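You operate a simulated robot arm through the tools that you are given. There is no shell and no other tool.

The job below is to be done with a simulated two-armed robot. You get a single attempt, and the scene is never put back.

TASK
Test both narrow boards for damp and lay each in the tray that fits.
Fine: set the blue switch to the board's wood for its test; dry is up to 22 %.

It is judged by the outcome, as a careful person would: the job done as asked, and still so three seconds after it is handed in. It fails if anything else is knocked over, pushed out of place, dropped, spilled or broken.

THE ROBOT
Two 7-joint arms with two-finger grippers on one trunk that stands fixed in place. Base frame: the origin is at the foot of the trunk, x ahead of it, y to its left, z up; the work surface is at about z = 0.8. Units: m, rad, N and s.
The left shoulder is at [0.064, 0.175, 1.127], the right one opposite. With the tool pointing down near the work surface each hand reaches from about 0.26 to 0.86 m from the base axis, measured 20 degrees to its own side. Payload 2.94 kg a hand.
The TCP of each hand is the grasp point between the finger pads, 0.03 m short of the fingertips. In the tool frame z runs along the fingers and y along their closing line. Largest opening 0.138 m; the body of the gripper starts 0.109 m behind the TCP.
Orientation is that of the tool frame in the base frame, as [roll, pitch, yaw] about the fixed x, y, z axes, in that order (R = Rz(yaw) Ry(pitch) Rx(roll)). With the fingers straight down and closing along the base's y, the tool's x points along the base's -x, its y along +y and its z along -z.

THE INTERFACE
- The arms move only by the tool send_rows. It takes "left_moves", "right_moves" or both (then of equal length, played together; a hand with none holds still); each is a list of rows, each an object (a shift or turn left out is 0, a gripper value left out holds the last) with "offset": the shift along the tool's x, y, z in m, a list of three; "dr": the turn, a rotation vector about the tool's x, y, z in rad, a list of three; "gripper": the opening, from 0 (shut) to 1 (fully open). In form: [{"offset": [dx, dy, dz], "dr": [wx, wy, wz], "gripper": gripper}, ...]. A call has 1 to 20 rows; each row is the pose to reach, as a shift and turn from the pose commanded when the call began, along the tool's axes at that moment. Each row takes 0.2 s and may step no farther than 0.05 m and 0.15 rad from the row before; otherwise, or with a gripper value out of range, the whole call is refused. A pose out of reach is approached as far as the arm can. The call stops where the force on the tool passes 40 N (or 10 N more than at its start, if that is more) or the arm is blocked; 0.2 s more then pass. Each finger halts on what it meets, pressing with about 43 N; the grip force reading is that of the motor and also rises with nothing between the fingers. The clock runs only during rows and for 0.2 s after the last one: add rows that repeat a pose to give the fingers time. The reply holds the time, the measured pose of the TCP, the force on the tool along the base axes, the opening and the grip force, in the units named above and with some noise, with the torque about the TCP (base axes, N m) and any sound that the robot's microphone picked up.
- Cameras (640 x 400 px; columns grow to the right, rows downward): "scene" is now at [0.1455, 0.0213, 1.5953]; the picture's right is [0.29, -0.96, 0.00], its down [-0.78, -0.24, -0.58] and it looks along [0.56, 0.17, -0.81] (base axes); focal length 317 px, centre (320, 200). "left" rides on the left gripper at [0.071, -0.019, -0.146] in its tool frame; the picture's right is [0.26, 0.96, 0.00], its down [-0.85, 0.23, -0.48] and it looks along [-0.46, 0.12, 0.88] (tool axes); focal length 280 px, centre (320, 200). "right" rides on the right gripper at [0.071, 0.019, -0.146] in its tool frame; the picture's right is [-0.26, 0.97, 0.00], its down [-0.85, -0.23, -0.48] and it looks along [-0.46, -0.13, 0.88] (tool axes); focal length 280 px, centre (320, 200). There is no depth. A picture from a camera that has moved, and an enlarged one, comes with that camera's place and axes in the base frame and with its lens.
- grab_frame(camera): a new picture of that camera. No time passes.
- lift_body(by): slides the trunk up (or, below 0, down) by that many m; the arms and the scene camera ride with it, the base frame stays. It gives what a move gives, with no picture.
- aim_head(pan, tilt): turns the head with the scene camera to pan (to the left, within 2.094 rad either way) and tilt (down, from -0.506 to 1.204), counted from straight ahead of the robot. It gives what a move gives.
- zoom(camera, box): a new picture of the part [left, top, right, bottom] of that camera's present view, enlarged. No time passes.
- close_job(): hands the job in; it is judged then, once.

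Nothing tells you positions but the pictures and the camera data. Unless the task says otherwise, let go and move clear before handing in.

The tools are called after ">>>" by a JSON object that holds its "method" and its "body". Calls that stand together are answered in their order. send_rows: Moves the arms, as the interface text tells. Its arguments: {"type":"object","properties":{"left_moves":{"type":"array"},"right_moves":{"type":"array"}},"required":[]} The other tools are called the same way: lift_body (by) slides the trunk up or down; aim_head (pan, tilt) turns the head that bears the scene camera; grab_frame (camera) takes a picture; zoom (camera, box) takes an enlarged picture of a part of a camera's view; close_job () hands the job in.

At the start:

```text
time: 0.0
left_tcp_pos: [0.4683, 0.4886, 1.1608]
left_tool_rot: [-3.14, 0.0, -3.141]
left_force: [-0.4, -0.2, 0.3]
left_wrist_torque: [-0.01, -0.02, 0.0]
left_grip_width: 0.1381
left_grasp_force: 0.2
right_tcp_pos: [0.505, 0.0687, 1.1344]
right_tool_rot: [3.14, -0.003, 3.139]
right_force: [-0.3, 0.0, 0.2]
right_wrist_torque: [-0.02, 0.01, -0.01]
right_grip_width: 0.1383
right_grasp_force: 0.0
trunk travel left (down, up): [-0.3, 0.434]
head pan, tilt: [0.298, 0.946]
```

scene: 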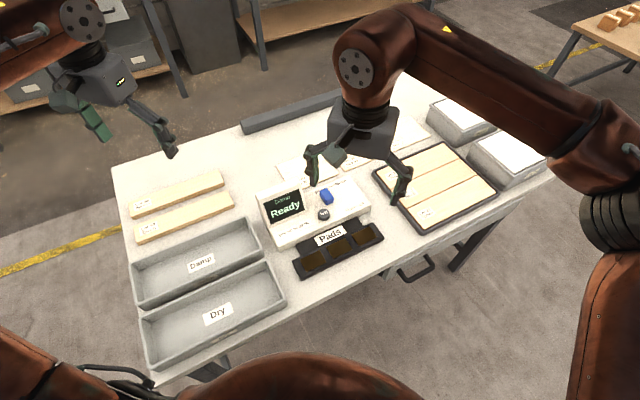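
right: 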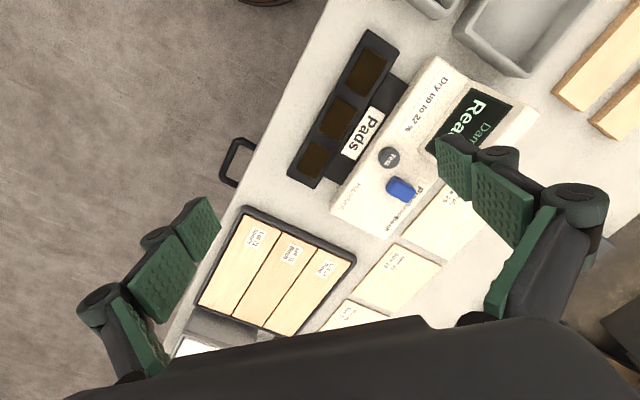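
left: 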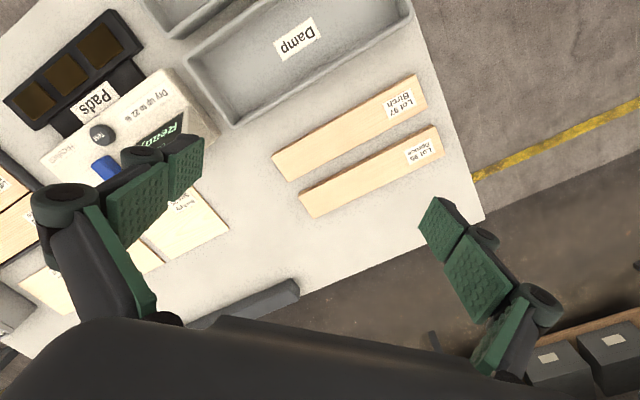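

I see a table with two narrow boards at the left, Damp and Dry trays, a damp meter with a blue switch and Test button, a pads strip, a tray of wider boards, and some paper sheets. I'll first look closer at the labels.

>>> {"method": "zoom", "body": {"camera": "left", "box": [260, 60, 460, 220]}}

>>> {"method": "zoom", "body": {"camera": "right", "box": [280, 20, 540, 240]}}

>>> {"method": "zoom", "body": {"camera": "right", "box": [180, 180, 460, 360]}}

>>> {"method": "zoom", "body": {"camera": "scene", "box": [240, 140, 400, 280]}}

>>> {"method": "zoom", "body": {"camera": "left", "box": [0, 0, 240, 260]}}

```text
2.50 times, centred on (360, 140) of left
camera zoom: at [0.398, 0.4696, 1.3062], right [-0.26, 0.96, 0.0], down [0.85, 0.23, 0.48], along [0.46, 0.12, -0.88], focal length 701 px, centre (220, 350)
```

zoom: 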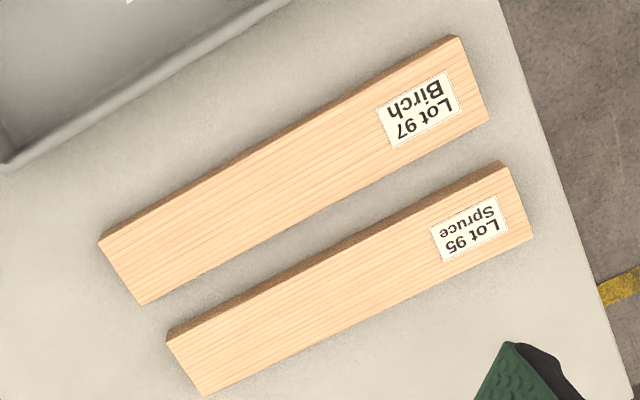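

```text
1.82 times, centred on (410, 130) of right
camera zoom: at [0.4347, 0.0875, 1.28], right [0.26, 0.97, 0.0], down [0.85, -0.23, 0.47], along [0.46, -0.12, -0.88], focal length 510 px, centre (156, 327)
```

zoom: 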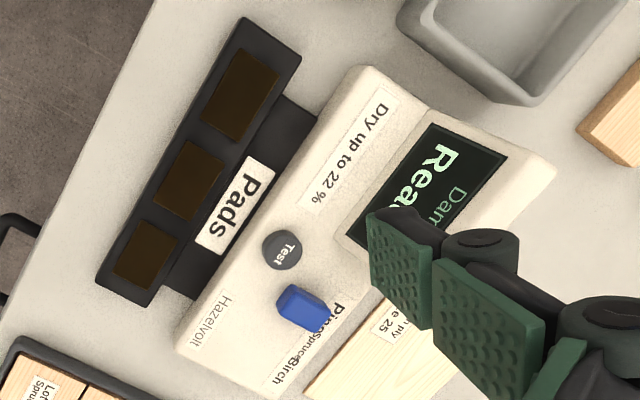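

```text
2.22 times, centred on (320, 270) of right
camera zoom: at [0.4347, 0.0875, 1.28], right [0.26, 0.97, 0.0], down [0.85, -0.23, 0.47], along [0.46, -0.12, -0.88], focal length 623 px, centre (320, 44)
```

zoom: 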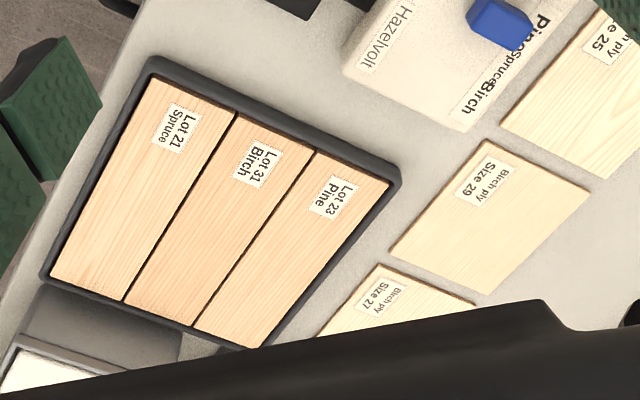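

```text
2.86 times, centred on (320, 210) of scene
camera zoom: at [0.1455, 0.0213, 1.5953], right [0.29, -0.96, 0.0], down [-0.78, -0.24, -0.58], along [0.56, 0.17, -0.81], focal length 907 px, centre (320, 171)
```

zoom: 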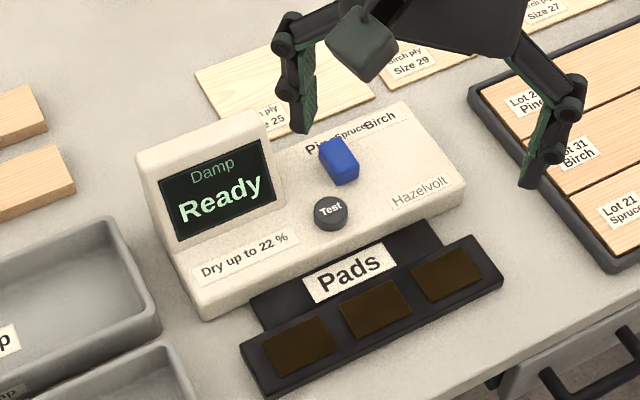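

```text
1.54 times, centred on (120, 130) of left
camera zoom: at [0.398, 0.4696, 1.3062], right [-0.26, 0.96, 0.0], down [0.85, 0.23, 0.48], along [0.46, 0.12, -0.88], focal length 431 px, centre (628, 308)
```

zoom: 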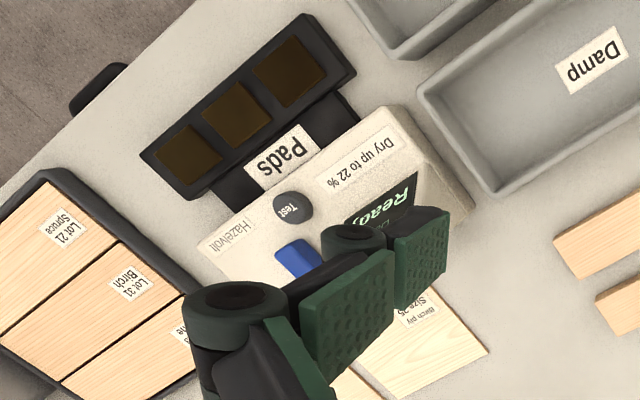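

Narrow boards are Lot 97 Birch and Lot 95 Spruce; the meter's switch has Pine/Spruce/Birch positions. I'll pull the right hand back out of the view (closing its fingers) to inspect the meter.

>>> {"method": "send_rows", "body": {"right_moves": [{"offset": [0.015, -0.045, 0], "gripper": 0.8}, {"offset": [0.03, -0.09, 0], "gripper": 0.6}, {"offset": [0.045, -0.135, 0], "gripper": 0.4}, {"offset": [0.06, -0.18, 0], "gripper": 0.2}, {"offset": [0.075, -0.225, 0], "gripper": 0}, {"offset": [0.09, -0.27, 0], "gripper": 0}, {"offset": [0.105, -0.315, 0], "gripper": 0}]}}

>>> {"method": "grab_frame", "body": {"camera": "scene"}}

>>> {"method": "zoom", "body": {"camera": "scene", "box": [240, 160, 400, 260]}}

>>> {"method": "zoom", "body": {"camera": "scene", "box": [290, 170, 370, 220]}}

>>> {"method": "zoom", "body": {"camera": "scene", "box": [110, 160, 300, 370]}}

```text
time: 1.6
left_tcp_pos: [0.4684, 0.488, 1.1628]
left_tool_rot: [3.141, 0.001, -3.141]
left_force: [-0.9, -1.0, 0.5]
left_wrist_torque: [0.0, 0.0, 0.0]
left_grip_width: 0.138
left_grasp_force: 0.0
right_tcp_pos: [0.4038, -0.2474, 1.1333]
right_tool_rot: [3.141, 0.0, -3.14]
right_force: [0.0, 0.5, -0.2]
right_wrist_torque: [0.02, -0.06, 0.0]
right_grip_width: 0.0027
right_grasp_force: 1.4
trunk travel left (down, up): [-0.3, 0.434]
head pan, tilt: [0.298, 0.946]
```

```text
taken
camera scene: at [0.1443, 0.0191, 1.5955], right [0.29, -0.96, 0.0], down [-0.78, -0.24, -0.59], along [0.56, 0.17, -0.81], focal length 317 px, centre (320, 200)
```

scene: 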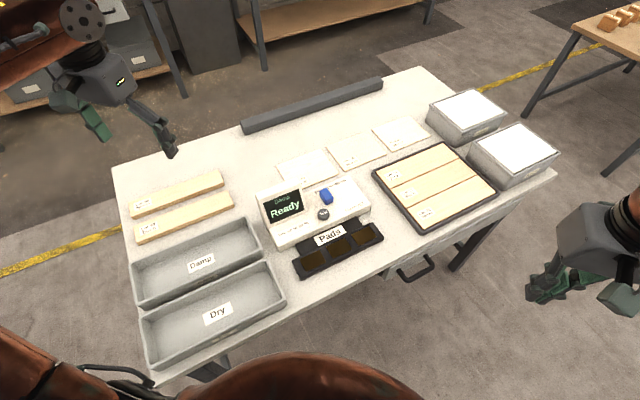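

```text
4.00 times, centred on (320, 210) of scene
camera zoom: at [0.1443, 0.0191, 1.5955], right [0.29, -0.96, 0.0], down [-0.78, -0.24, -0.59], along [0.56, 0.17, -0.81], focal length 1269 px, centre (320, 160)
```

zoom: 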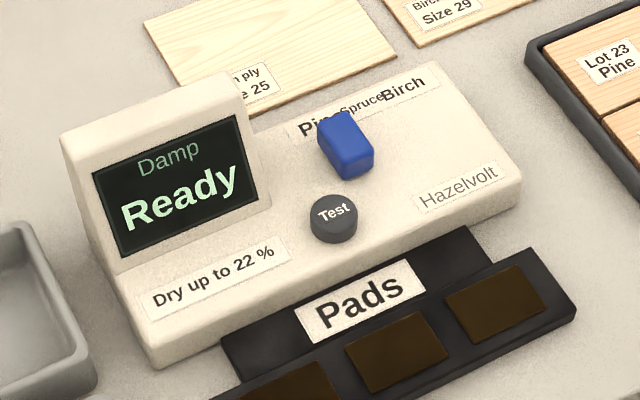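

```text
8.00 times, centred on (330, 195) of scene
camera zoom: at [0.1443, 0.0191, 1.5955], right [0.29, -0.96, 0.0], down [-0.78, -0.24, -0.59], along [0.56, 0.17, -0.81], focal length 2539 px, centre (240, 240)
```

zoom: 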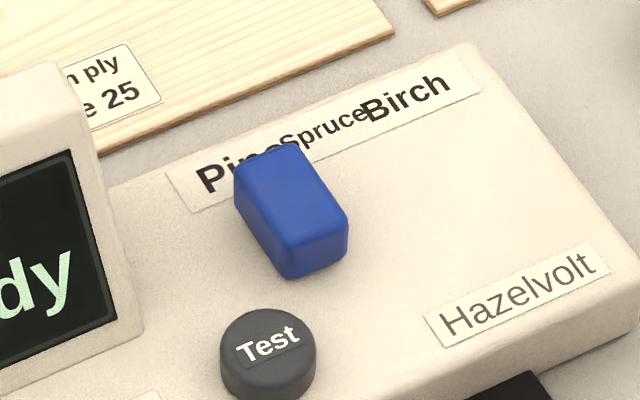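

```text
1.90 times, centred on (205, 265) of scene
camera zoom: at [0.1443, 0.0191, 1.5955], right [0.29, -0.96, 0.0], down [-0.78, -0.24, -0.59], along [0.56, 0.17, -0.81], focal length 604 px, centre (539, 76)
```

zoom: 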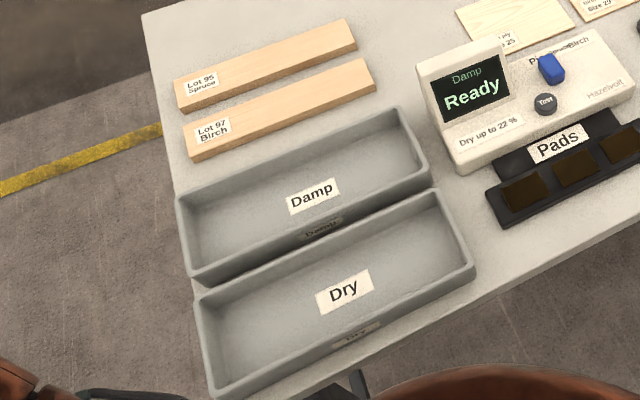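

The blue switch looks like a block next to "Pine". I'll inspect the meter from the right hand's camera to understand how it moves and how tall things are.

>>> {"method": "grab_frame", "body": {"camera": "right"}}

>>> {"method": "zoom", "body": {"camera": "right", "box": [540, 150, 640, 250]}}

>>> {"method": "zoom", "body": {"camera": "scene", "box": [285, 210, 395, 285]}}

```text
taken
camera right: at [0.3323, -0.2291, 1.2794], right [0.26, 0.97, 0.0], down [0.85, -0.23, 0.48], along [0.46, -0.12, -0.88], focal length 280 px, centre (320, 200)
```

right: 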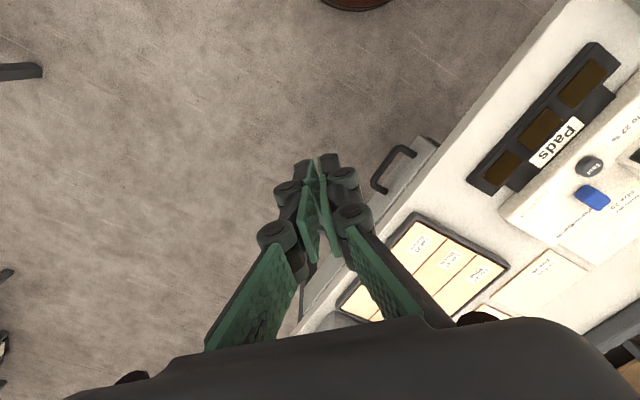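

```text
4.00 times, centred on (590, 200) of right
camera zoom: at [0.3323, -0.2291, 1.2794], right [0.26, 0.97, 0.0], down [0.85, -0.23, 0.48], along [0.46, -0.12, -0.88], focal length 1122 px, centre (-760, 200)
```

zoom: 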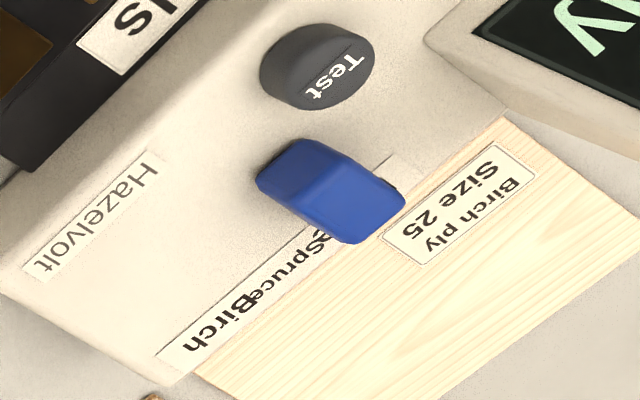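

```text
5.33 times, centred on (340, 248) of scene
camera zoom: at [0.1443, 0.0191, 1.5955], right [0.29, -0.96, 0.0], down [-0.78, -0.24, -0.59], along [0.56, 0.17, -0.81], focal length 1692 px, centre (213, -53)
```

zoom: 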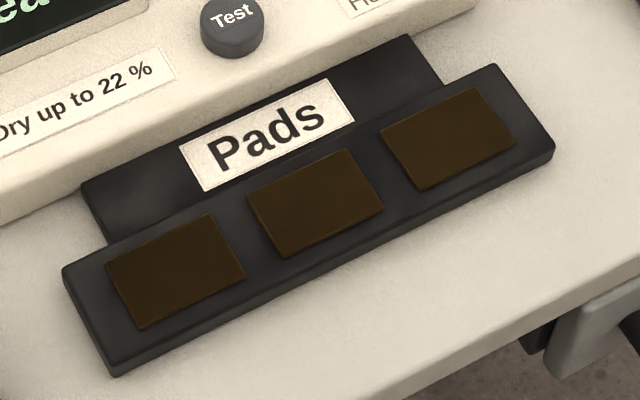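

The switch is a sliding block now at Pine, with slots about 0.035 m apart along the table's long axis (which runs at -45° in the base frame). I estimate knob (0.667, 0.160, top 0.873), Test button (0.612, 0.153, top 0.86), pads centred at (0.544, 0.087). Next, the right hand goes above the knob, turned so its fingers close along the slide direction.

>>> {"method": "send_rows", "body": {"right_moves": [{"offset": [-0.0219, 0.0339, 0.007], "dr": [0, 0, -0.0655], "gripper": 0.1}, {"offset": [-0.0438, 0.0678, 0.014], "dr": [0, 0, -0.131], "gripper": 0.2}, {"offset": [-0.0657, 0.1017, 0.021], "dr": [0, 0, -0.1965], "gripper": 0.33}, {"offset": [-0.0876, 0.1356, 0.028], "dr": [0, 0, -0.262], "gripper": 0.33}, {"offset": [-0.1095, 0.1695, 0.035], "dr": [0, 0, -0.3275], "gripper": 0.33}, {"offset": [-0.1314, 0.2034, 0.042], "dr": [0, 0, -0.393], "gripper": 0.33}, {"offset": [-0.1533, 0.2373, 0.049], "dr": [0, 0, -0.4585], "gripper": 0.33}, {"offset": [-0.1752, 0.2712, 0.056], "dr": [0, 0, -0.524], "gripper": 0.33}, {"offset": [-0.1971, 0.3051, 0.063], "dr": [0, 0, -0.5895], "gripper": 0.33}, {"offset": [-0.219, 0.339, 0.07], "dr": [0, 0, -0.655], "gripper": 0.33}, {"offset": [-0.2409, 0.3729, 0.077], "dr": [0, 0, -0.7205], "gripper": 0.33}, {"offset": [-0.263, 0.407, 0.083], "dr": [0, 0, -0.7854], "gripper": 0.33}, {"offset": [-0.263, 0.407, 0.083], "dr": [0, 0, -0.7854], "gripper": 0.33}]}}

>>> {"method": "grab_frame", "body": {"camera": "right"}}

>>> {"method": "grab_frame", "body": {"camera": "scene"}}

```text
time: 4.4
left_tcp_pos: [0.4676, 0.4931, 1.1604]
left_tool_rot: [-3.135, 0.001, -3.139]
left_force: [-0.2, 0.1, 0.1]
left_wrist_torque: [-0.14, -0.01, 0.03]
left_grip_width: 0.138
left_grasp_force: 0.2
right_tcp_pos: [0.6169, 0.1394, 1.0207]
right_tool_rot: [-3.14, -0.001, -2.354]
right_force: [0.0, 1.5, 0.2]
right_wrist_torque: [-0.1, -0.08, 0.0]
right_grip_width: 0.0454
right_grasp_force: 0.0
right hand out of reach, approached as far as the arm can: row 11, 12, 13
trunk travel left (down, up): [-0.3, 0.434]
head pan, tilt: [0.298, 0.946]
```

```text
taken
camera right: at [0.5514, 0.1027, 1.1671], right [-0.5, 0.87, 0.0], down [0.76, 0.44, 0.48], along [0.41, 0.24, -0.88], focal length 280 px, centre (320, 200)
```

right: 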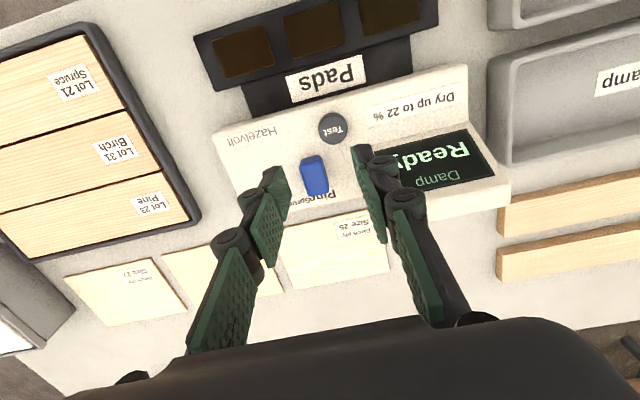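

```text
taken
camera scene: at [0.1442, 0.0269, 1.5956], right [0.29, -0.96, 0.0], down [-0.78, -0.24, -0.58], along [0.56, 0.17, -0.81], focal length 317 px, centre (320, 200)
```

scene: 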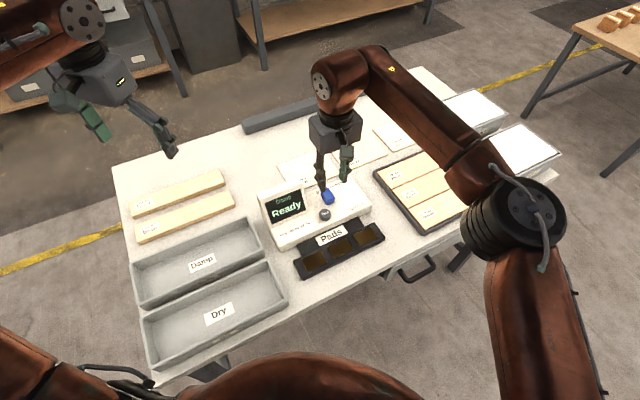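

The right hand stopped a bit short at that height (reach is better lower down). I'll zoom to refine positions of knob, button and display housing before descending.

>>> {"method": "zoom", "body": {"camera": "right", "box": [200, 60, 520, 260]}}

>>> {"method": "zoom", "body": {"camera": "scene", "box": [240, 130, 400, 230]}}

```text
2.00 times, centred on (360, 160) of right
camera zoom: at [0.5514, 0.1027, 1.1671], right [-0.5, 0.87, 0.0], down [0.76, 0.44, 0.48], along [0.41, 0.24, -0.88], focal length 561 px, centre (240, 280)
```

zoom: 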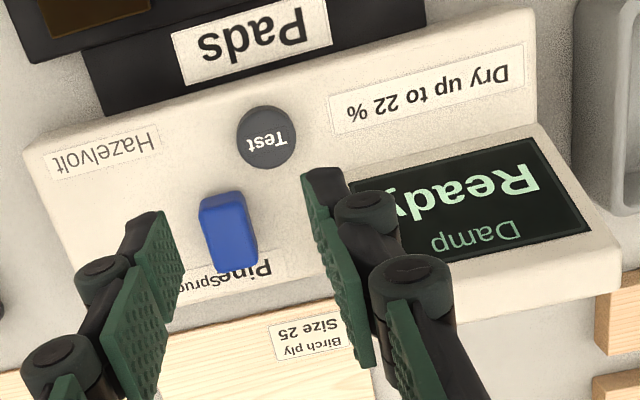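

```text
4.00 times, centred on (320, 180) of scene
camera zoom: at [0.1442, 0.0269, 1.5956], right [0.29, -0.96, 0.0], down [-0.78, -0.24, -0.58], along [0.56, 0.17, -0.81], focal length 1269 px, centre (320, 280)
```

zoom: 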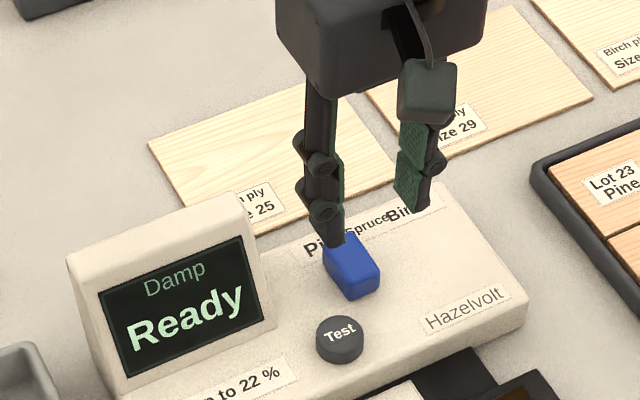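

Display housing top is about z=0.93, with ~0.06 m clearance to the knob. I'll go down a little first and see where the right hand really ends up.

>>> {"method": "send_rows", "body": {"right_moves": [{"offset": [0, 0, 0.03]}, {"offset": [0, 0, 0.06]}, {"offset": [0, 0, 0.06]}]}}

```text
time: 5.2
left_tcp_pos: [0.4687, 0.488, 1.1622]
left_tool_rot: [3.141, 0.0, 3.14]
left_force: [-0.2, 0.4, 0.1]
left_wrist_torque: [0.01, -0.02, 0.0]
left_grip_width: 0.1379
left_grasp_force: 0.1
right_tcp_pos: [0.6168, 0.1358, 0.9617]
right_tool_rot: [3.141, 0.001, -2.356]
right_force: [-0.4, 0.5, 0.2]
right_wrist_torque: [-0.01, -0.01, -0.02]
right_grip_width: 0.0456
right_grasp_force: 0.0
trunk travel left (down, up): [-0.3, 0.434]
head pan, tilt: [0.298, 0.946]
```

The hand now tracks; next I shift it horizontally over the knob.

>>> {"method": "send_rows", "body": {"right_moves": [{"offset": [-0.027, -0.0085, 0.006]}, {"offset": [-0.054, -0.017, 0.0117]}, {"offset": [-0.054, -0.017, 0.0117]}]}}

>>> {"method": "zoom", "body": {"camera": "right", "box": [220, 100, 440, 240]}}

>>> {"method": "zoom", "body": {"camera": "scene", "box": [260, 130, 400, 230]}}

```text
time: 6.0
left_tcp_pos: [0.4689, 0.4892, 1.1613]
left_tool_rot: [-3.14, -0.001, 3.14]
left_force: [0.3, 0.2, 0.5]
left_wrist_torque: [-0.01, 0.0, 0.02]
left_grip_width: 0.1379
left_grasp_force: 0.0
right_tcp_pos: [0.6327, 0.1448, 0.9564]
right_tool_rot: [3.14, -0.001, -2.355]
right_force: [0.4, -0.4, -0.1]
right_wrist_torque: [-0.02, -0.02, 0.01]
right_grip_width: 0.0455
right_grasp_force: 0.1
right hand out of reach, approached as far as the arm can: row 1, 2, 3
trunk travel left (down, up): [-0.3, 0.434]
head pan, tilt: [0.298, 0.946]
```

```text
2.86 times, centred on (330, 170) of right
camera zoom: at [0.5695, 0.1084, 1.1025], right [-0.5, 0.87, 0.0], down [0.76, 0.44, 0.47], along [0.41, 0.24, -0.88], focal length 801 px, centre (291, 286)
```

zoom: 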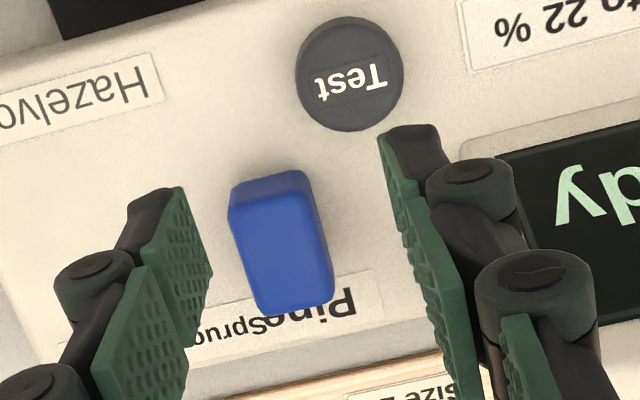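

```text
4.00 times, centred on (330, 180) of scene
camera zoom: at [0.1459, 0.0223, 1.5953], right [0.29, -0.96, 0.0], down [-0.78, -0.24, -0.58], along [0.56, 0.17, -0.81], focal length 1269 px, centre (280, 280)
```

zoom: 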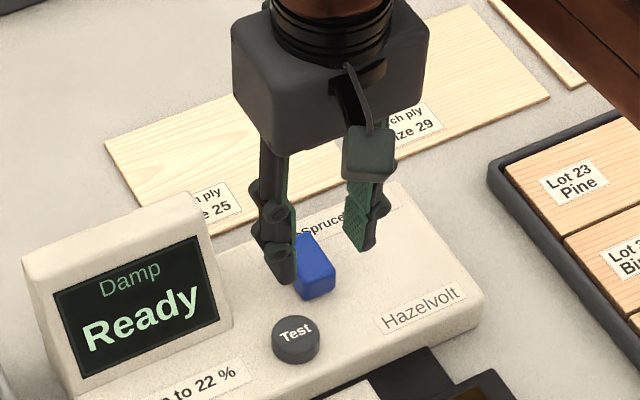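

The right arm can't reach the knob with the tool vertical, but leaning the fingers ~0.3 rad outward should give enough reach. I refine the knob to about (0.668, 0.163); now tilt and hover over it.

>>> {"method": "send_rows", "body": {"right_moves": [{"offset": [0, 0, 0], "dr": [0, -0.15, 0]}, {"offset": [-0.005, -0.004, 0.0], "dr": [0, -0.3, 0]}, {"offset": [-0.018, -0.008, 0.008], "dr": [0, -0.3, 0]}, {"offset": [-0.03, -0.012, 0.0164], "dr": [0, -0.3, 0]}, {"offset": [-0.03, -0.012, 0.0164], "dr": [0, -0.3, 0]}]}}

>>> {"method": "zoom", "body": {"camera": "right", "box": [220, 100, 440, 240]}}

>>> {"method": "zoom", "body": {"camera": "scene", "box": [260, 130, 400, 230]}}

```text
time: 7.2
left_tcp_pos: [0.4698, 0.4885, 1.1619]
left_tool_rot: [-3.141, 0.001, -3.141]
left_force: [0.3, 0.5, 0.2]
left_wrist_torque: [-0.02, 0.0, -0.01]
left_grip_width: 0.1379
left_grasp_force: 0.1
right_tcp_pos: [0.6637, 0.1569, 0.9414]
right_tool_rot: [3.14, 0.301, -2.357]
right_force: [0.3, -0.2, 0.7]
right_wrist_torque: [0.0, -0.01, -0.01]
right_grip_width: 0.0456
right_grasp_force: 0.0
trunk travel left (down, up): [-0.3, 0.434]
head pan, tilt: [0.298, 0.946]
```

```text
2.86 times, centred on (330, 170) of right
camera zoom: at [0.5716, 0.092, 1.0599], right [-0.51, 0.86, 0.08], down [0.64, 0.31, 0.71], along [0.58, 0.41, -0.7], focal length 801 px, centre (291, 286)
```

zoom: 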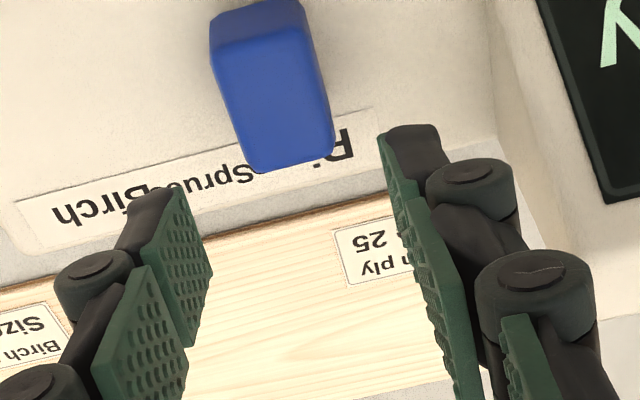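

```text
4.00 times, centred on (330, 180) of scene
camera zoom: at [0.1454, 0.0215, 1.5954], right [0.29, -0.96, 0.0], down [-0.78, -0.24, -0.58], along [0.56, 0.17, -0.81], focal length 1269 px, centre (280, 280)
```

zoom: 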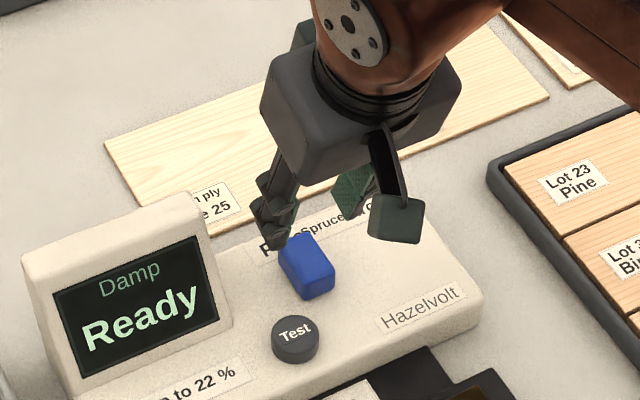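

Hovering right over the knob (hand e1 within ~1 mm of it). Now straight down so the fingers straddle the knob, tips a few mm above the panel.

>>> {"method": "send_rows", "body": {"right_moves": [{"offset": [0.0052, 0.001, 0.0167]}, {"offset": [0.0103, 0.001, 0.0334]}, {"offset": [0.0154, 0.001, 0.05]}, {"offset": [0.0154, 0.001, 0.05]}]}}

>>> {"method": "zoom", "body": {"camera": "right", "box": [220, 100, 440, 240]}}

>>> {"method": "zoom", "body": {"camera": "scene", "box": [280, 150, 380, 220]}}

```text
time: 8.2
left_tcp_pos: [0.4681, 0.4893, 1.162]
left_tool_rot: [-3.141, 0.001, -3.141]
left_force: [0.0, 0.1, 0.0]
left_wrist_torque: [0.0, -0.02, -0.01]
left_grip_width: 0.1382
left_grasp_force: 0.1
right_tcp_pos: [0.6631, 0.1575, 0.8883]
right_tool_rot: [3.141, 0.301, -2.355]
right_force: [0.2, 0.2, -0.2]
right_wrist_torque: [0.02, -0.01, 0.03]
right_grip_width: 0.0454
right_grasp_force: 0.1
trunk travel left (down, up): [-0.3, 0.434]
head pan, tilt: [0.298, 0.946]
```

```text
2.86 times, centred on (330, 170) of right
camera zoom: at [0.5703, 0.0924, 1.0069], right [-0.51, 0.86, 0.08], down [0.64, 0.31, 0.71], along [0.58, 0.41, -0.7], focal length 801 px, centre (291, 286)
```

zoom: 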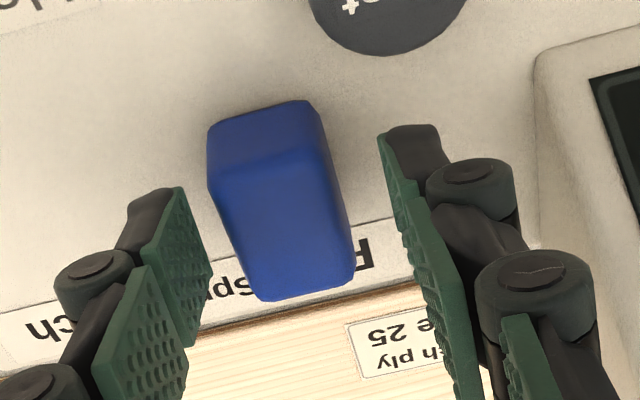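

```text
5.71 times, centred on (330, 185) of scene
camera zoom: at [0.1453, 0.0216, 1.5954], right [0.29, -0.96, 0.0], down [-0.78, -0.24, -0.58], along [0.56, 0.17, -0.81], focal length 1813 px, centre (263, 286)
```

zoom: 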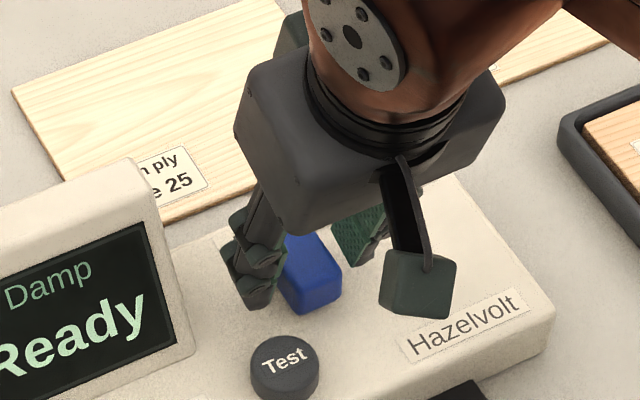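

Fingers straddle the knob without contact. Closing on it.

>>> {"method": "send_rows", "body": {"right_moves": [{"offset": [0, 0, 0], "gripper": 0.2}, {"offset": [0, 0, 0], "gripper": 0.12}, {"offset": [0, 0, 0], "gripper": 0.12}, {"offset": [0, 0, 0], "gripper": 0.12}]}}

>>> {"method": "zoom", "body": {"camera": "right", "box": [220, 100, 440, 240]}}

```text
time: 9.2
left_tcp_pos: [0.4692, 0.4885, 1.1624]
left_tool_rot: [-3.142, -0.002, -3.141]
left_force: [0.1, -0.1, 0.0]
left_wrist_torque: [-0.02, 0.03, 0.01]
left_grip_width: 0.1378
left_grasp_force: 0.0
right_tcp_pos: [0.6633, 0.1554, 0.8872]
right_tool_rot: [3.139, 0.3, -2.358]
right_force: [7.9, -4.7, -0.4]
right_wrist_torque: [-0.16, -0.33, 0.0]
right_grip_width: 0.0274
right_grasp_force: 45.1
trunk travel left (down, up): [-0.3, 0.434]
head pan, tilt: [0.298, 0.946]
```

```text
2.86 times, centred on (330, 170) of right
camera zoom: at [0.5718, 0.0913, 1.0066], right [-0.5, 0.86, 0.08], down [0.64, 0.31, 0.71], along [0.58, 0.41, -0.7], focal length 801 px, centre (291, 286)
```

zoom: 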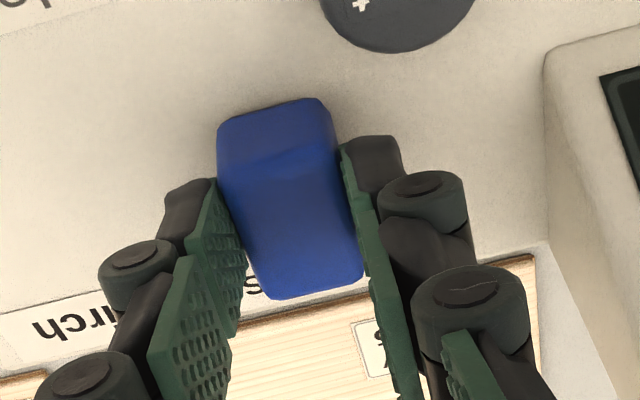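

Gripped (knob is ~27 mm wide). Now a careful 12 mm slide toward Spruce to check it moves along a straight line.

>>> {"method": "send_rows", "body": {"right_moves": [{"offset": [0, -0.004, 0]}, {"offset": [0, -0.008, 0]}, {"offset": [0, -0.012, 0]}, {"offset": [0, -0.012, 0]}]}}

>>> {"method": "zoom", "body": {"camera": "right", "box": [220, 100, 440, 240]}}

>>> {"method": "zoom", "body": {"camera": "scene", "box": [260, 140, 400, 230]}}

```text
time: 10.2
left_tcp_pos: [0.4677, 0.4902, 1.1607]
left_tool_rot: [-3.141, 0.001, 3.139]
left_force: [-0.5, -0.7, -1.4]
left_wrist_torque: [0.0, 0.0, 0.01]
left_grip_width: 0.1381
left_grasp_force: 0.1
right_tcp_pos: [0.6707, 0.1494, 0.8877]
right_tool_rot: [3.14, 0.299, -2.354]
right_force: [-0.9, 1.1, 2.4]
right_wrist_torque: [0.05, 0.39, 0.36]
right_grip_width: 0.0274
right_grasp_force: 45.5
trunk travel left (down, up): [-0.3, 0.434]
head pan, tilt: [0.298, 0.946]
```

```text
2.86 times, centred on (330, 170) of right
camera zoom: at [0.5782, 0.0848, 1.0067], right [-0.51, 0.86, 0.08], down [0.64, 0.31, 0.7], along [0.58, 0.41, -0.71], focal length 801 px, centre (291, 286)
```

zoom: 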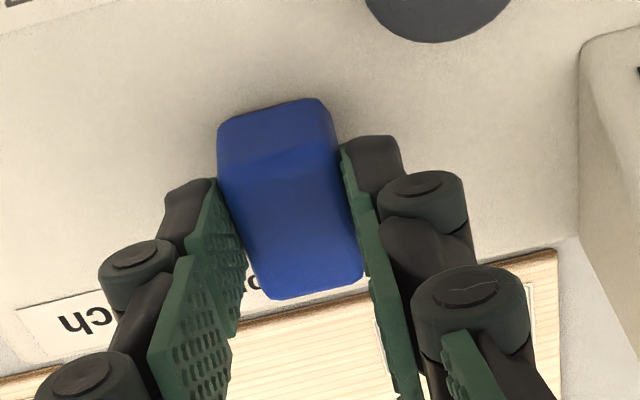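

```text
4.44 times, centred on (330, 185) of scene
camera zoom: at [0.1452, 0.0214, 1.5954], right [0.29, -0.96, 0.0], down [-0.78, -0.24, -0.58], along [0.56, 0.17, -0.81], focal length 1410 px, centre (276, 267)
```

zoom: 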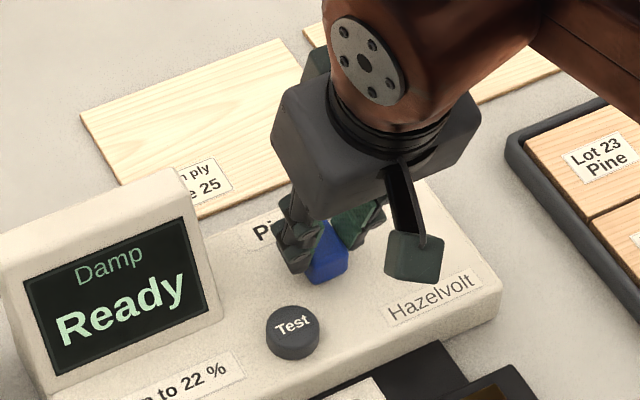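

It slides smoothly in a straight line. Continue another ~23 mm to the Spruce position.

>>> {"method": "send_rows", "body": {"right_moves": [{"offset": [0, -0.006, 0]}, {"offset": [0, -0.012, 0]}, {"offset": [0, -0.018, 0]}, {"offset": [0, -0.0232, 0]}, {"offset": [0, -0.0232, 0]}, {"offset": [0, -0.0232, 0]}]}}

>>> {"method": "zoom", "body": {"camera": "scene", "box": [260, 140, 400, 230]}}

>>> {"method": "zoom", "body": {"camera": "right", "box": [220, 100, 440, 240]}}

```text
time: 11.6
left_tcp_pos: [0.4692, 0.4898, 1.1614]
left_tool_rot: [-3.141, -0.002, 3.141]
left_force: [0.1, 0.0, -0.8]
left_wrist_torque: [-0.02, -0.01, -0.01]
left_grip_width: 0.1381
left_grasp_force: 0.0
right_tcp_pos: [0.6874, 0.1308, 0.8876]
right_tool_rot: [3.14, 0.297, -2.357]
right_force: [4.8, 1.6, -6.7]
right_wrist_torque: [0.19, -0.43, 0.0]
right_grip_width: 0.0273
right_grasp_force: 44.6
trunk travel left (down, up): [-0.3, 0.434]
head pan, tilt: [0.298, 0.946]
```

```text
4.44 times, centred on (330, 185) of scene
camera zoom: at [0.147, 0.022, 1.5952], right [0.29, -0.96, 0.0], down [-0.78, -0.24, -0.58], along [0.56, 0.17, -0.81], focal length 1410 px, centre (276, 267)
```

zoom: 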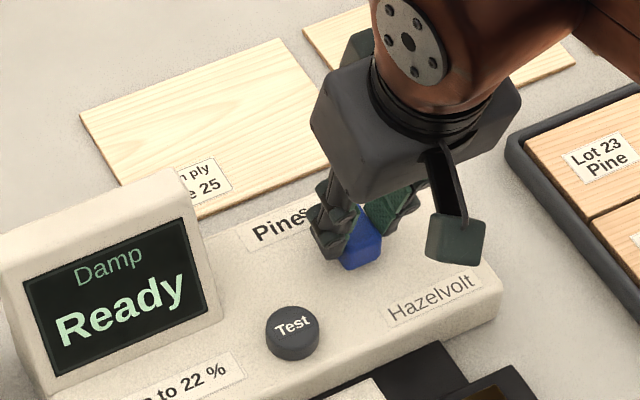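

```text
2.86 times, centred on (330, 170) of right
camera zoom: at [0.5958, 0.0674, 1.0068], right [-0.5, 0.86, 0.08], down [0.64, 0.31, 0.7], along [0.58, 0.41, -0.71], focal length 801 px, centre (291, 286)
```

zoom: 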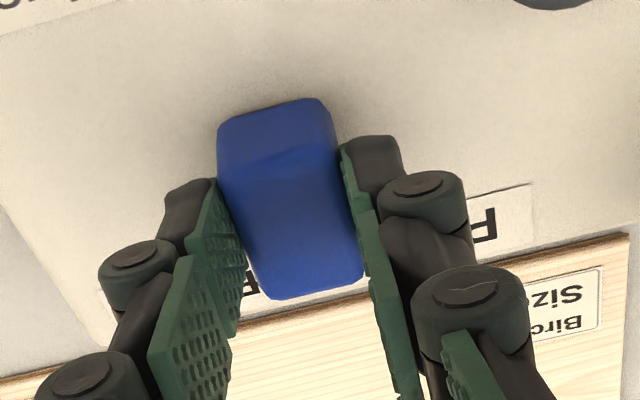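

The knob sits at the Spruce position. Release and rise, then check.

>>> {"method": "send_rows", "body": {"right_moves": [{"offset": [0, 0, 0], "gripper": 0.25}, {"offset": [0, 0, 0], "gripper": 0.36}, {"offset": [0, 0, 0], "gripper": 0.36}, {"offset": [-0.009, 0, -0.029], "gripper": 0.36}, {"offset": [-0.0177, 0, -0.0573], "gripper": 0.36}, {"offset": [-0.0177, 0, -0.0573], "gripper": 0.36}]}}

>>> {"method": "zoom", "body": {"camera": "right", "box": [180, 60, 460, 240]}}

>>> {"method": "zoom", "body": {"camera": "scene", "box": [260, 140, 400, 230]}}

```text
time: 13.0
left_tcp_pos: [0.468, 0.4895, 1.1614]
left_tool_rot: [-3.141, -0.001, 3.141]
left_force: [0.3, 0.5, -1.0]
left_wrist_torque: [0.0, -0.01, 0.01]
left_grip_width: 0.1381
left_grasp_force: 0.0
right_tcp_pos: [0.6886, 0.1314, 0.9487]
right_tool_rot: [3.141, 0.301, -2.356]
right_force: [0.2, 0.2, 0.3]
right_wrist_torque: [-0.02, 0.01, 0.02]
right_grip_width: 0.0497
right_grasp_force: 0.1
trunk travel left (down, up): [-0.3, 0.434]
head pan, tilt: [0.298, 0.946]
```

```text
2.22 times, centred on (320, 150) of right
camera zoom: at [0.5954, 0.0669, 1.0677], right [-0.51, 0.86, 0.08], down [0.64, 0.31, 0.7], along [0.58, 0.41, -0.71], focal length 623 px, centre (320, 311)
```

zoom: 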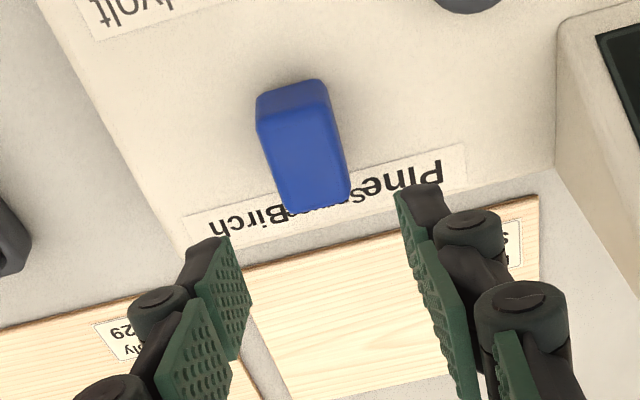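

```text
4.44 times, centred on (330, 185) of scene
camera zoom: at [0.146, 0.0215, 1.5952], right [0.29, -0.96, 0.0], down [-0.78, -0.24, -0.58], along [0.56, 0.17, -0.81], focal length 1410 px, centre (276, 267)
```

zoom: 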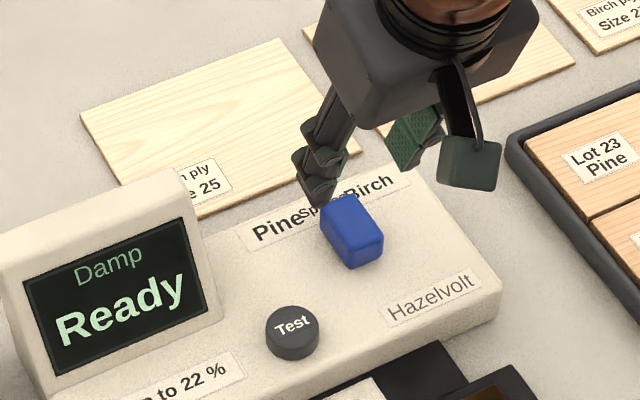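

The switch is now clearly on Spruce. I'll park the right hand back to the right (closing its fingers), and at the same time turn the left hand 45° and bring it above the Spruce board (est. centre (0.582, 0.618)).

>>> {"method": "send_rows", "body": {"right_moves": [{"offset": [0.0358, -0.0073, -0.0255], "dr": [0, 0.027, 0], "gripper": 0.36}, {"offset": [0.0717, -0.0145, -0.0509], "dr": [0, 0.054, 0], "gripper": 0.36}, {"offset": [0.1075, -0.0218, -0.0764], "dr": [0, 0.082, 0], "gripper": 0.36}, {"offset": [0.1434, -0.029, -0.1018], "dr": [0, 0.109, 0], "gripper": 0.3}, {"offset": [0.1792, -0.0363, -0.1273], "dr": [0, 0.136, 0], "gripper": 0.2}, {"offset": [0.2151, -0.0435, -0.1527], "dr": [0, 0.164, 0], "gripper": 0.1}, {"offset": [0.2509, -0.0508, -0.1782], "dr": [0, 0.191, 0], "gripper": 0.0}, {"offset": [0.2868, -0.058, -0.2036], "dr": [0, 0.218, 0], "gripper": 0.0}, {"offset": [0.3226, -0.0653, -0.2291], "dr": [0, 0.245, 0], "gripper": 0.0}, {"offset": [0.3585, -0.0725, -0.2545], "dr": [0, 0.273, 0], "gripper": 0.0}, {"offset": [0.3943, -0.0798, -0.28], "dr": [0, 0.3, 0], "gripper": 0.0}], "left_moves": [{"offset": [-0.0103, 0.0118, 0.01], "dr": [0, 0, 0.0714], "gripper": 0.9}, {"offset": [-0.0207, 0.0235, 0.02], "dr": [0, 0, 0.1428], "gripper": 0.8}, {"offset": [-0.031, 0.0353, 0.03], "dr": [0, 0, 0.2142], "gripper": 0.7}, {"offset": [-0.0413, 0.047, 0.04], "dr": [0, 0, 0.2856], "gripper": 0.6}, {"offset": [-0.0517, 0.0588, 0.05], "dr": [0, 0, 0.357], "gripper": 0.58}, {"offset": [-0.062, 0.0706, 0.06], "dr": [0, 0, 0.4284], "gripper": 0.58}, {"offset": [-0.0724, 0.0823, 0.07], "dr": [0, 0, 0.4998], "gripper": 0.58}, {"offset": [-0.0827, 0.0941, 0.08], "dr": [0, 0, 0.5712], "gripper": 0.58}, {"offset": [-0.093, 0.1059, 0.09], "dr": [0, 0, 0.6426], "gripper": 0.58}, {"offset": [-0.1034, 0.1176, 0.1], "dr": [0, 0, 0.714], "gripper": 0.58}, {"offset": [-0.1137, 0.1294, 0.11], "dr": [0, 0, 0.7854], "gripper": 0.58}]}}

>>> {"method": "grab_frame", "body": {"camera": "left"}}

>>> {"method": "grab_frame", "body": {"camera": "scene"}}

```text
time: 15.4
left_tcp_pos: [0.5815, 0.6164, 1.0506]
left_tool_rot: [3.14, 0.002, 2.355]
left_force: [-0.4, 0.1, -0.1]
left_wrist_torque: [0.01, -0.06, 0.01]
left_grip_width: 0.0804
left_grasp_force: 0.2
right_tcp_pos: [0.419, -0.2492, 1.1027]
right_tool_rot: [3.14, 0.0, -2.356]
right_force: [-0.2, 0.0, 1.1]
right_wrist_torque: [0.01, -0.04, 0.0]
right_grip_width: 0.0
right_grasp_force: 28.0
trunk travel left (down, up): [-0.3, 0.434]
head pan, tilt: [0.298, 0.946]
```

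```text
taken
camera left: at [0.518, 0.6531, 1.1963], right [0.5, 0.87, 0.0], down [0.76, -0.44, 0.48], along [0.41, -0.24, -0.88], focal length 280 px, centre (320, 200)
```

left: 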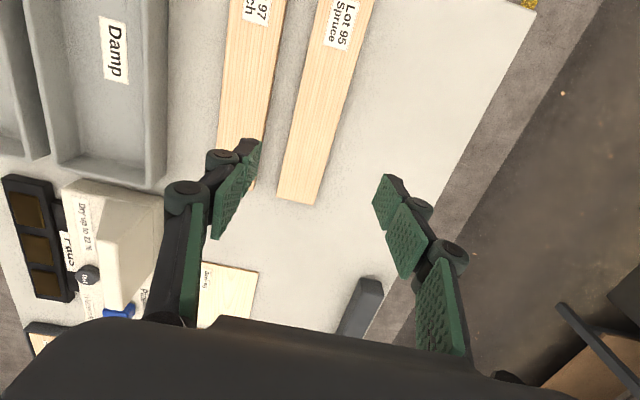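

```text
taken
camera scene: at [0.144, 0.0199, 1.5956], right [0.29, -0.96, 0.0], down [-0.78, -0.24, -0.59], along [0.56, 0.17, -0.81], focal length 317 px, centre (320, 200)
```

scene: 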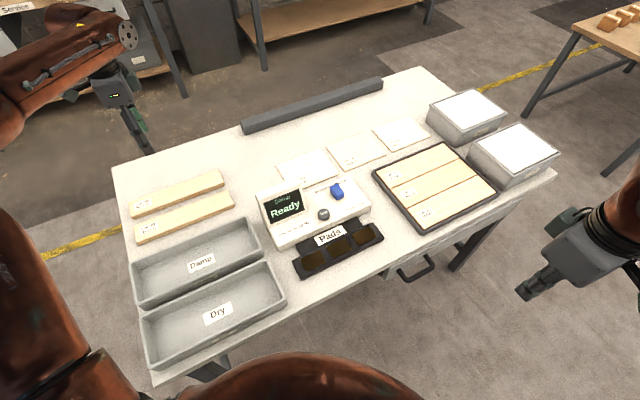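

Left hand reached above the boards with fingers straddling direction correct. I'll zoom for precise board edges.

>>> {"method": "zoom", "body": {"camera": "left", "box": [200, 0, 400, 220]}}

>>> {"method": "zoom", "body": {"camera": "scene", "box": [120, 160, 250, 250]}}

```text
1.82 times, centred on (300, 110) of left
camera zoom: at [0.518, 0.6531, 1.1963], right [0.5, 0.87, 0.0], down [0.76, -0.44, 0.48], along [0.41, -0.24, -0.88], focal length 510 px, centre (356, 364)
```

zoom: 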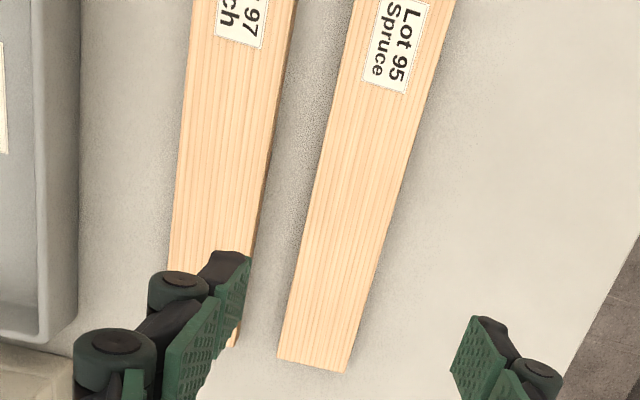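

```text
4.44 times, centred on (185, 205) of scene
camera zoom: at [0.144, 0.0199, 1.5956], right [0.29, -0.96, 0.0], down [-0.78, -0.24, -0.59], along [0.56, 0.17, -0.81], focal length 1410 px, centre (920, 178)
```

zoom: 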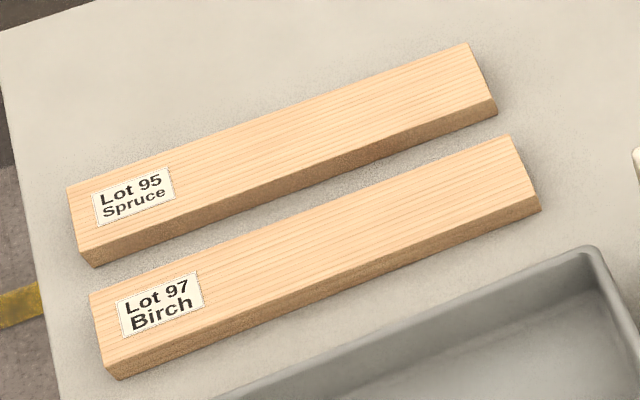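

Boards are ~0.278 × 0.058 m, ~18 mm thick, centres at table-axis coordinate e1≈-0.024; the hand is centred over the Spruce board already. Descending partway to check.

>>> {"method": "send_rows", "body": {"left_moves": [{"offset": [0, 0, 0.04]}, {"offset": [0, 0, 0.08]}, {"offset": [0, 0, 0.12]}, {"offset": [0, 0, 0.16]}, {"offset": [0, 0, 0.17]}, {"offset": [0, 0, 0.17]}]}}

>>> {"method": "grab_frame", "body": {"camera": "left"}}

>>> {"method": "zoom", "body": {"camera": "scene", "box": [110, 120, 260, 250]}}

```text
time: 16.8
left_tcp_pos: [0.5834, 0.6169, 0.8773]
left_tool_rot: [3.141, 0.001, 2.358]
left_force: [-0.1, 0.4, 0.4]
left_wrist_torque: [0.04, 0.02, -0.03]
left_grip_width: 0.0803
left_grasp_force: 0.0
right_tcp_pos: [0.4198, -0.2481, 1.1018]
right_tool_rot: [3.141, -0.001, -2.357]
right_force: [0.0, 0.9, 0.3]
right_wrist_torque: [0.01, 0.02, -0.02]
right_grip_width: 0.0
right_grasp_force: 28.7
trunk travel left (down, up): [-0.3, 0.434]
head pan, tilt: [0.298, 0.946]
```

```text
taken
camera left: at [0.5203, 0.6529, 1.0219], right [0.5, 0.87, 0.0], down [0.76, -0.44, 0.48], along [0.41, -0.24, -0.88], focal length 280 px, centre (320, 200)
```

left: 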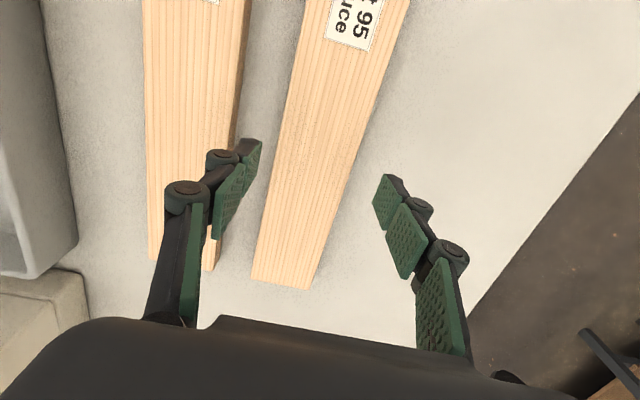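

```text
3.08 times, centred on (185, 185) of scene
camera zoom: at [0.1455, 0.021, 1.5953], right [0.29, -0.96, 0.0], down [-0.78, -0.24, -0.58], along [0.56, 0.17, -0.81], focal length 976 px, centre (735, 246)
```

zoom: 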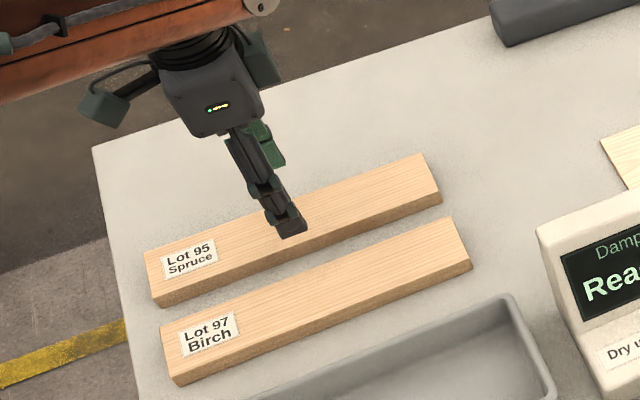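

Alignment looks good. Lowering the last ~4 cm so the fingertips are just above the table.

>>> {"method": "send_rows", "body": {"left_moves": [{"offset": [0, -0.0005, 0.015]}, {"offset": [0, -0.001, 0.03]}, {"offset": [0, -0.001, 0.042]}, {"offset": [0, -0.001, 0.042]}]}}

>>> {"method": "zoom", "body": {"camera": "scene", "box": [140, 140, 240, 230]}}

>>> {"method": "grab_frame", "body": {"camera": "left"}}

```text
time: 17.8
left_tcp_pos: [0.5812, 0.6165, 0.8379]
left_tool_rot: [3.14, -0.001, 2.356]
left_force: [-0.3, -0.1, -0.6]
left_wrist_torque: [-0.02, 0.01, -0.01]
left_grip_width: 0.08
left_grasp_force: 0.1
right_tcp_pos: [0.4214, -0.2483, 1.1024]
right_tool_rot: [3.139, -0.001, -2.357]
right_force: [-0.8, 0.4, -0.1]
right_wrist_torque: [0.02, 0.0, -0.01]
right_grip_width: 0.0002
right_grasp_force: 28.1
trunk travel left (down, up): [-0.3, 0.434]
head pan, tilt: [0.298, 0.946]
```

```text
4.44 times, centred on (190, 185) of scene
camera zoom: at [0.1451, 0.0209, 1.5954], right [0.29, -0.96, 0.0], down [-0.78, -0.24, -0.58], along [0.56, 0.17, -0.81], focal length 1410 px, centre (898, 267)
```

zoom: 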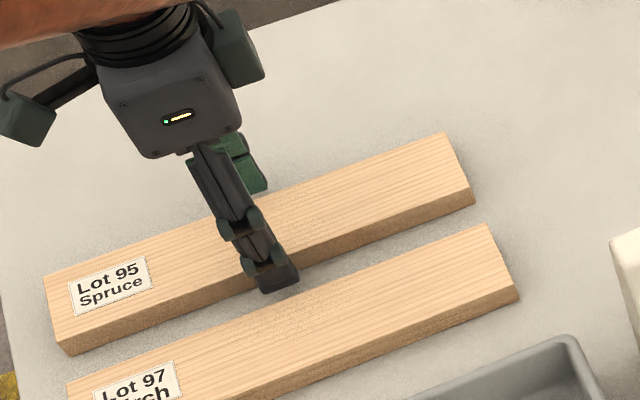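

```text
taken
camera left: at [0.5178, 0.6527, 0.9821], right [0.5, 0.87, 0.0], down [0.76, -0.44, 0.48], along [0.41, -0.24, -0.88], focal length 280 px, centre (320, 200)
```

left: 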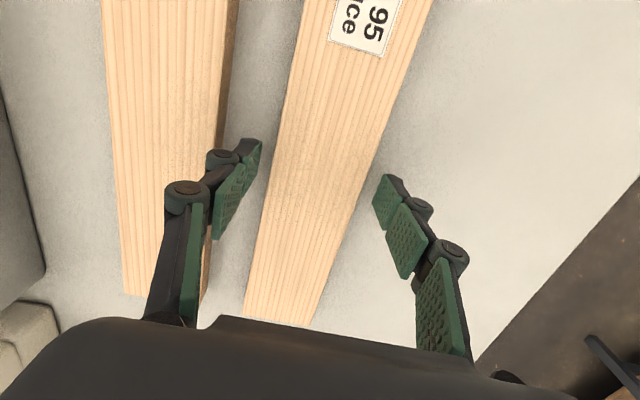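

Fingers straddle the Spruce board. Lower 4 mm more and close.

>>> {"method": "send_rows", "body": {"left_moves": [{"offset": [0, 0, 0.004], "gripper": 0.58}, {"offset": [0, 0, 0.004], "gripper": 0.5}, {"offset": [0, 0, 0.004], "gripper": 0.38}, {"offset": [0, 0, 0.004], "gripper": 0.38}, {"offset": [0, 0, 0.004], "gripper": 0.38}, {"offset": [0, 0, 0.004], "gripper": 0.38}]}}

>>> {"method": "grab_frame", "body": {"camera": "left"}}

```text
time: 19.2
left_tcp_pos: [0.5809, 0.6157, 0.8343]
left_tool_rot: [3.14, 0.0, 2.358]
left_force: [-0.1, -0.1, 0.9]
left_wrist_torque: [0.01, 0.08, -0.06]
left_grip_width: 0.0591
left_grasp_force: 42.9
right_tcp_pos: [0.4196, -0.2483, 1.1019]
right_tool_rot: [3.14, -0.001, -2.357]
right_force: [0.7, 0.6, -0.6]
right_wrist_torque: [0.02, 0.02, 0.0]
right_grip_width: 0.0
right_grasp_force: 28.8
trunk travel left (down, up): [-0.3, 0.434]
head pan, tilt: [0.298, 0.946]
```

```text
taken
camera left: at [0.5178, 0.6522, 0.9789], right [0.5, 0.87, 0.0], down [0.76, -0.44, 0.48], along [0.41, -0.24, -0.88], focal length 280 px, centre (320, 200)
```

left: 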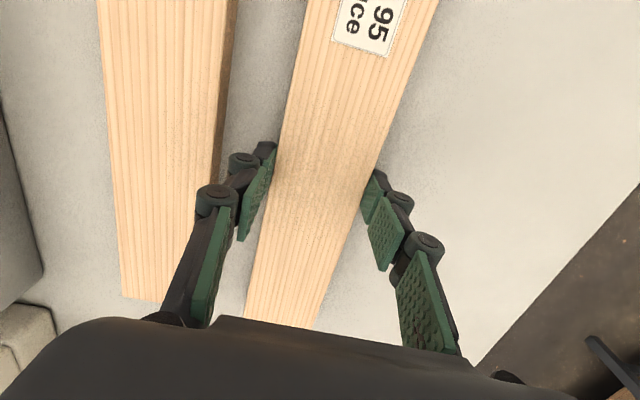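

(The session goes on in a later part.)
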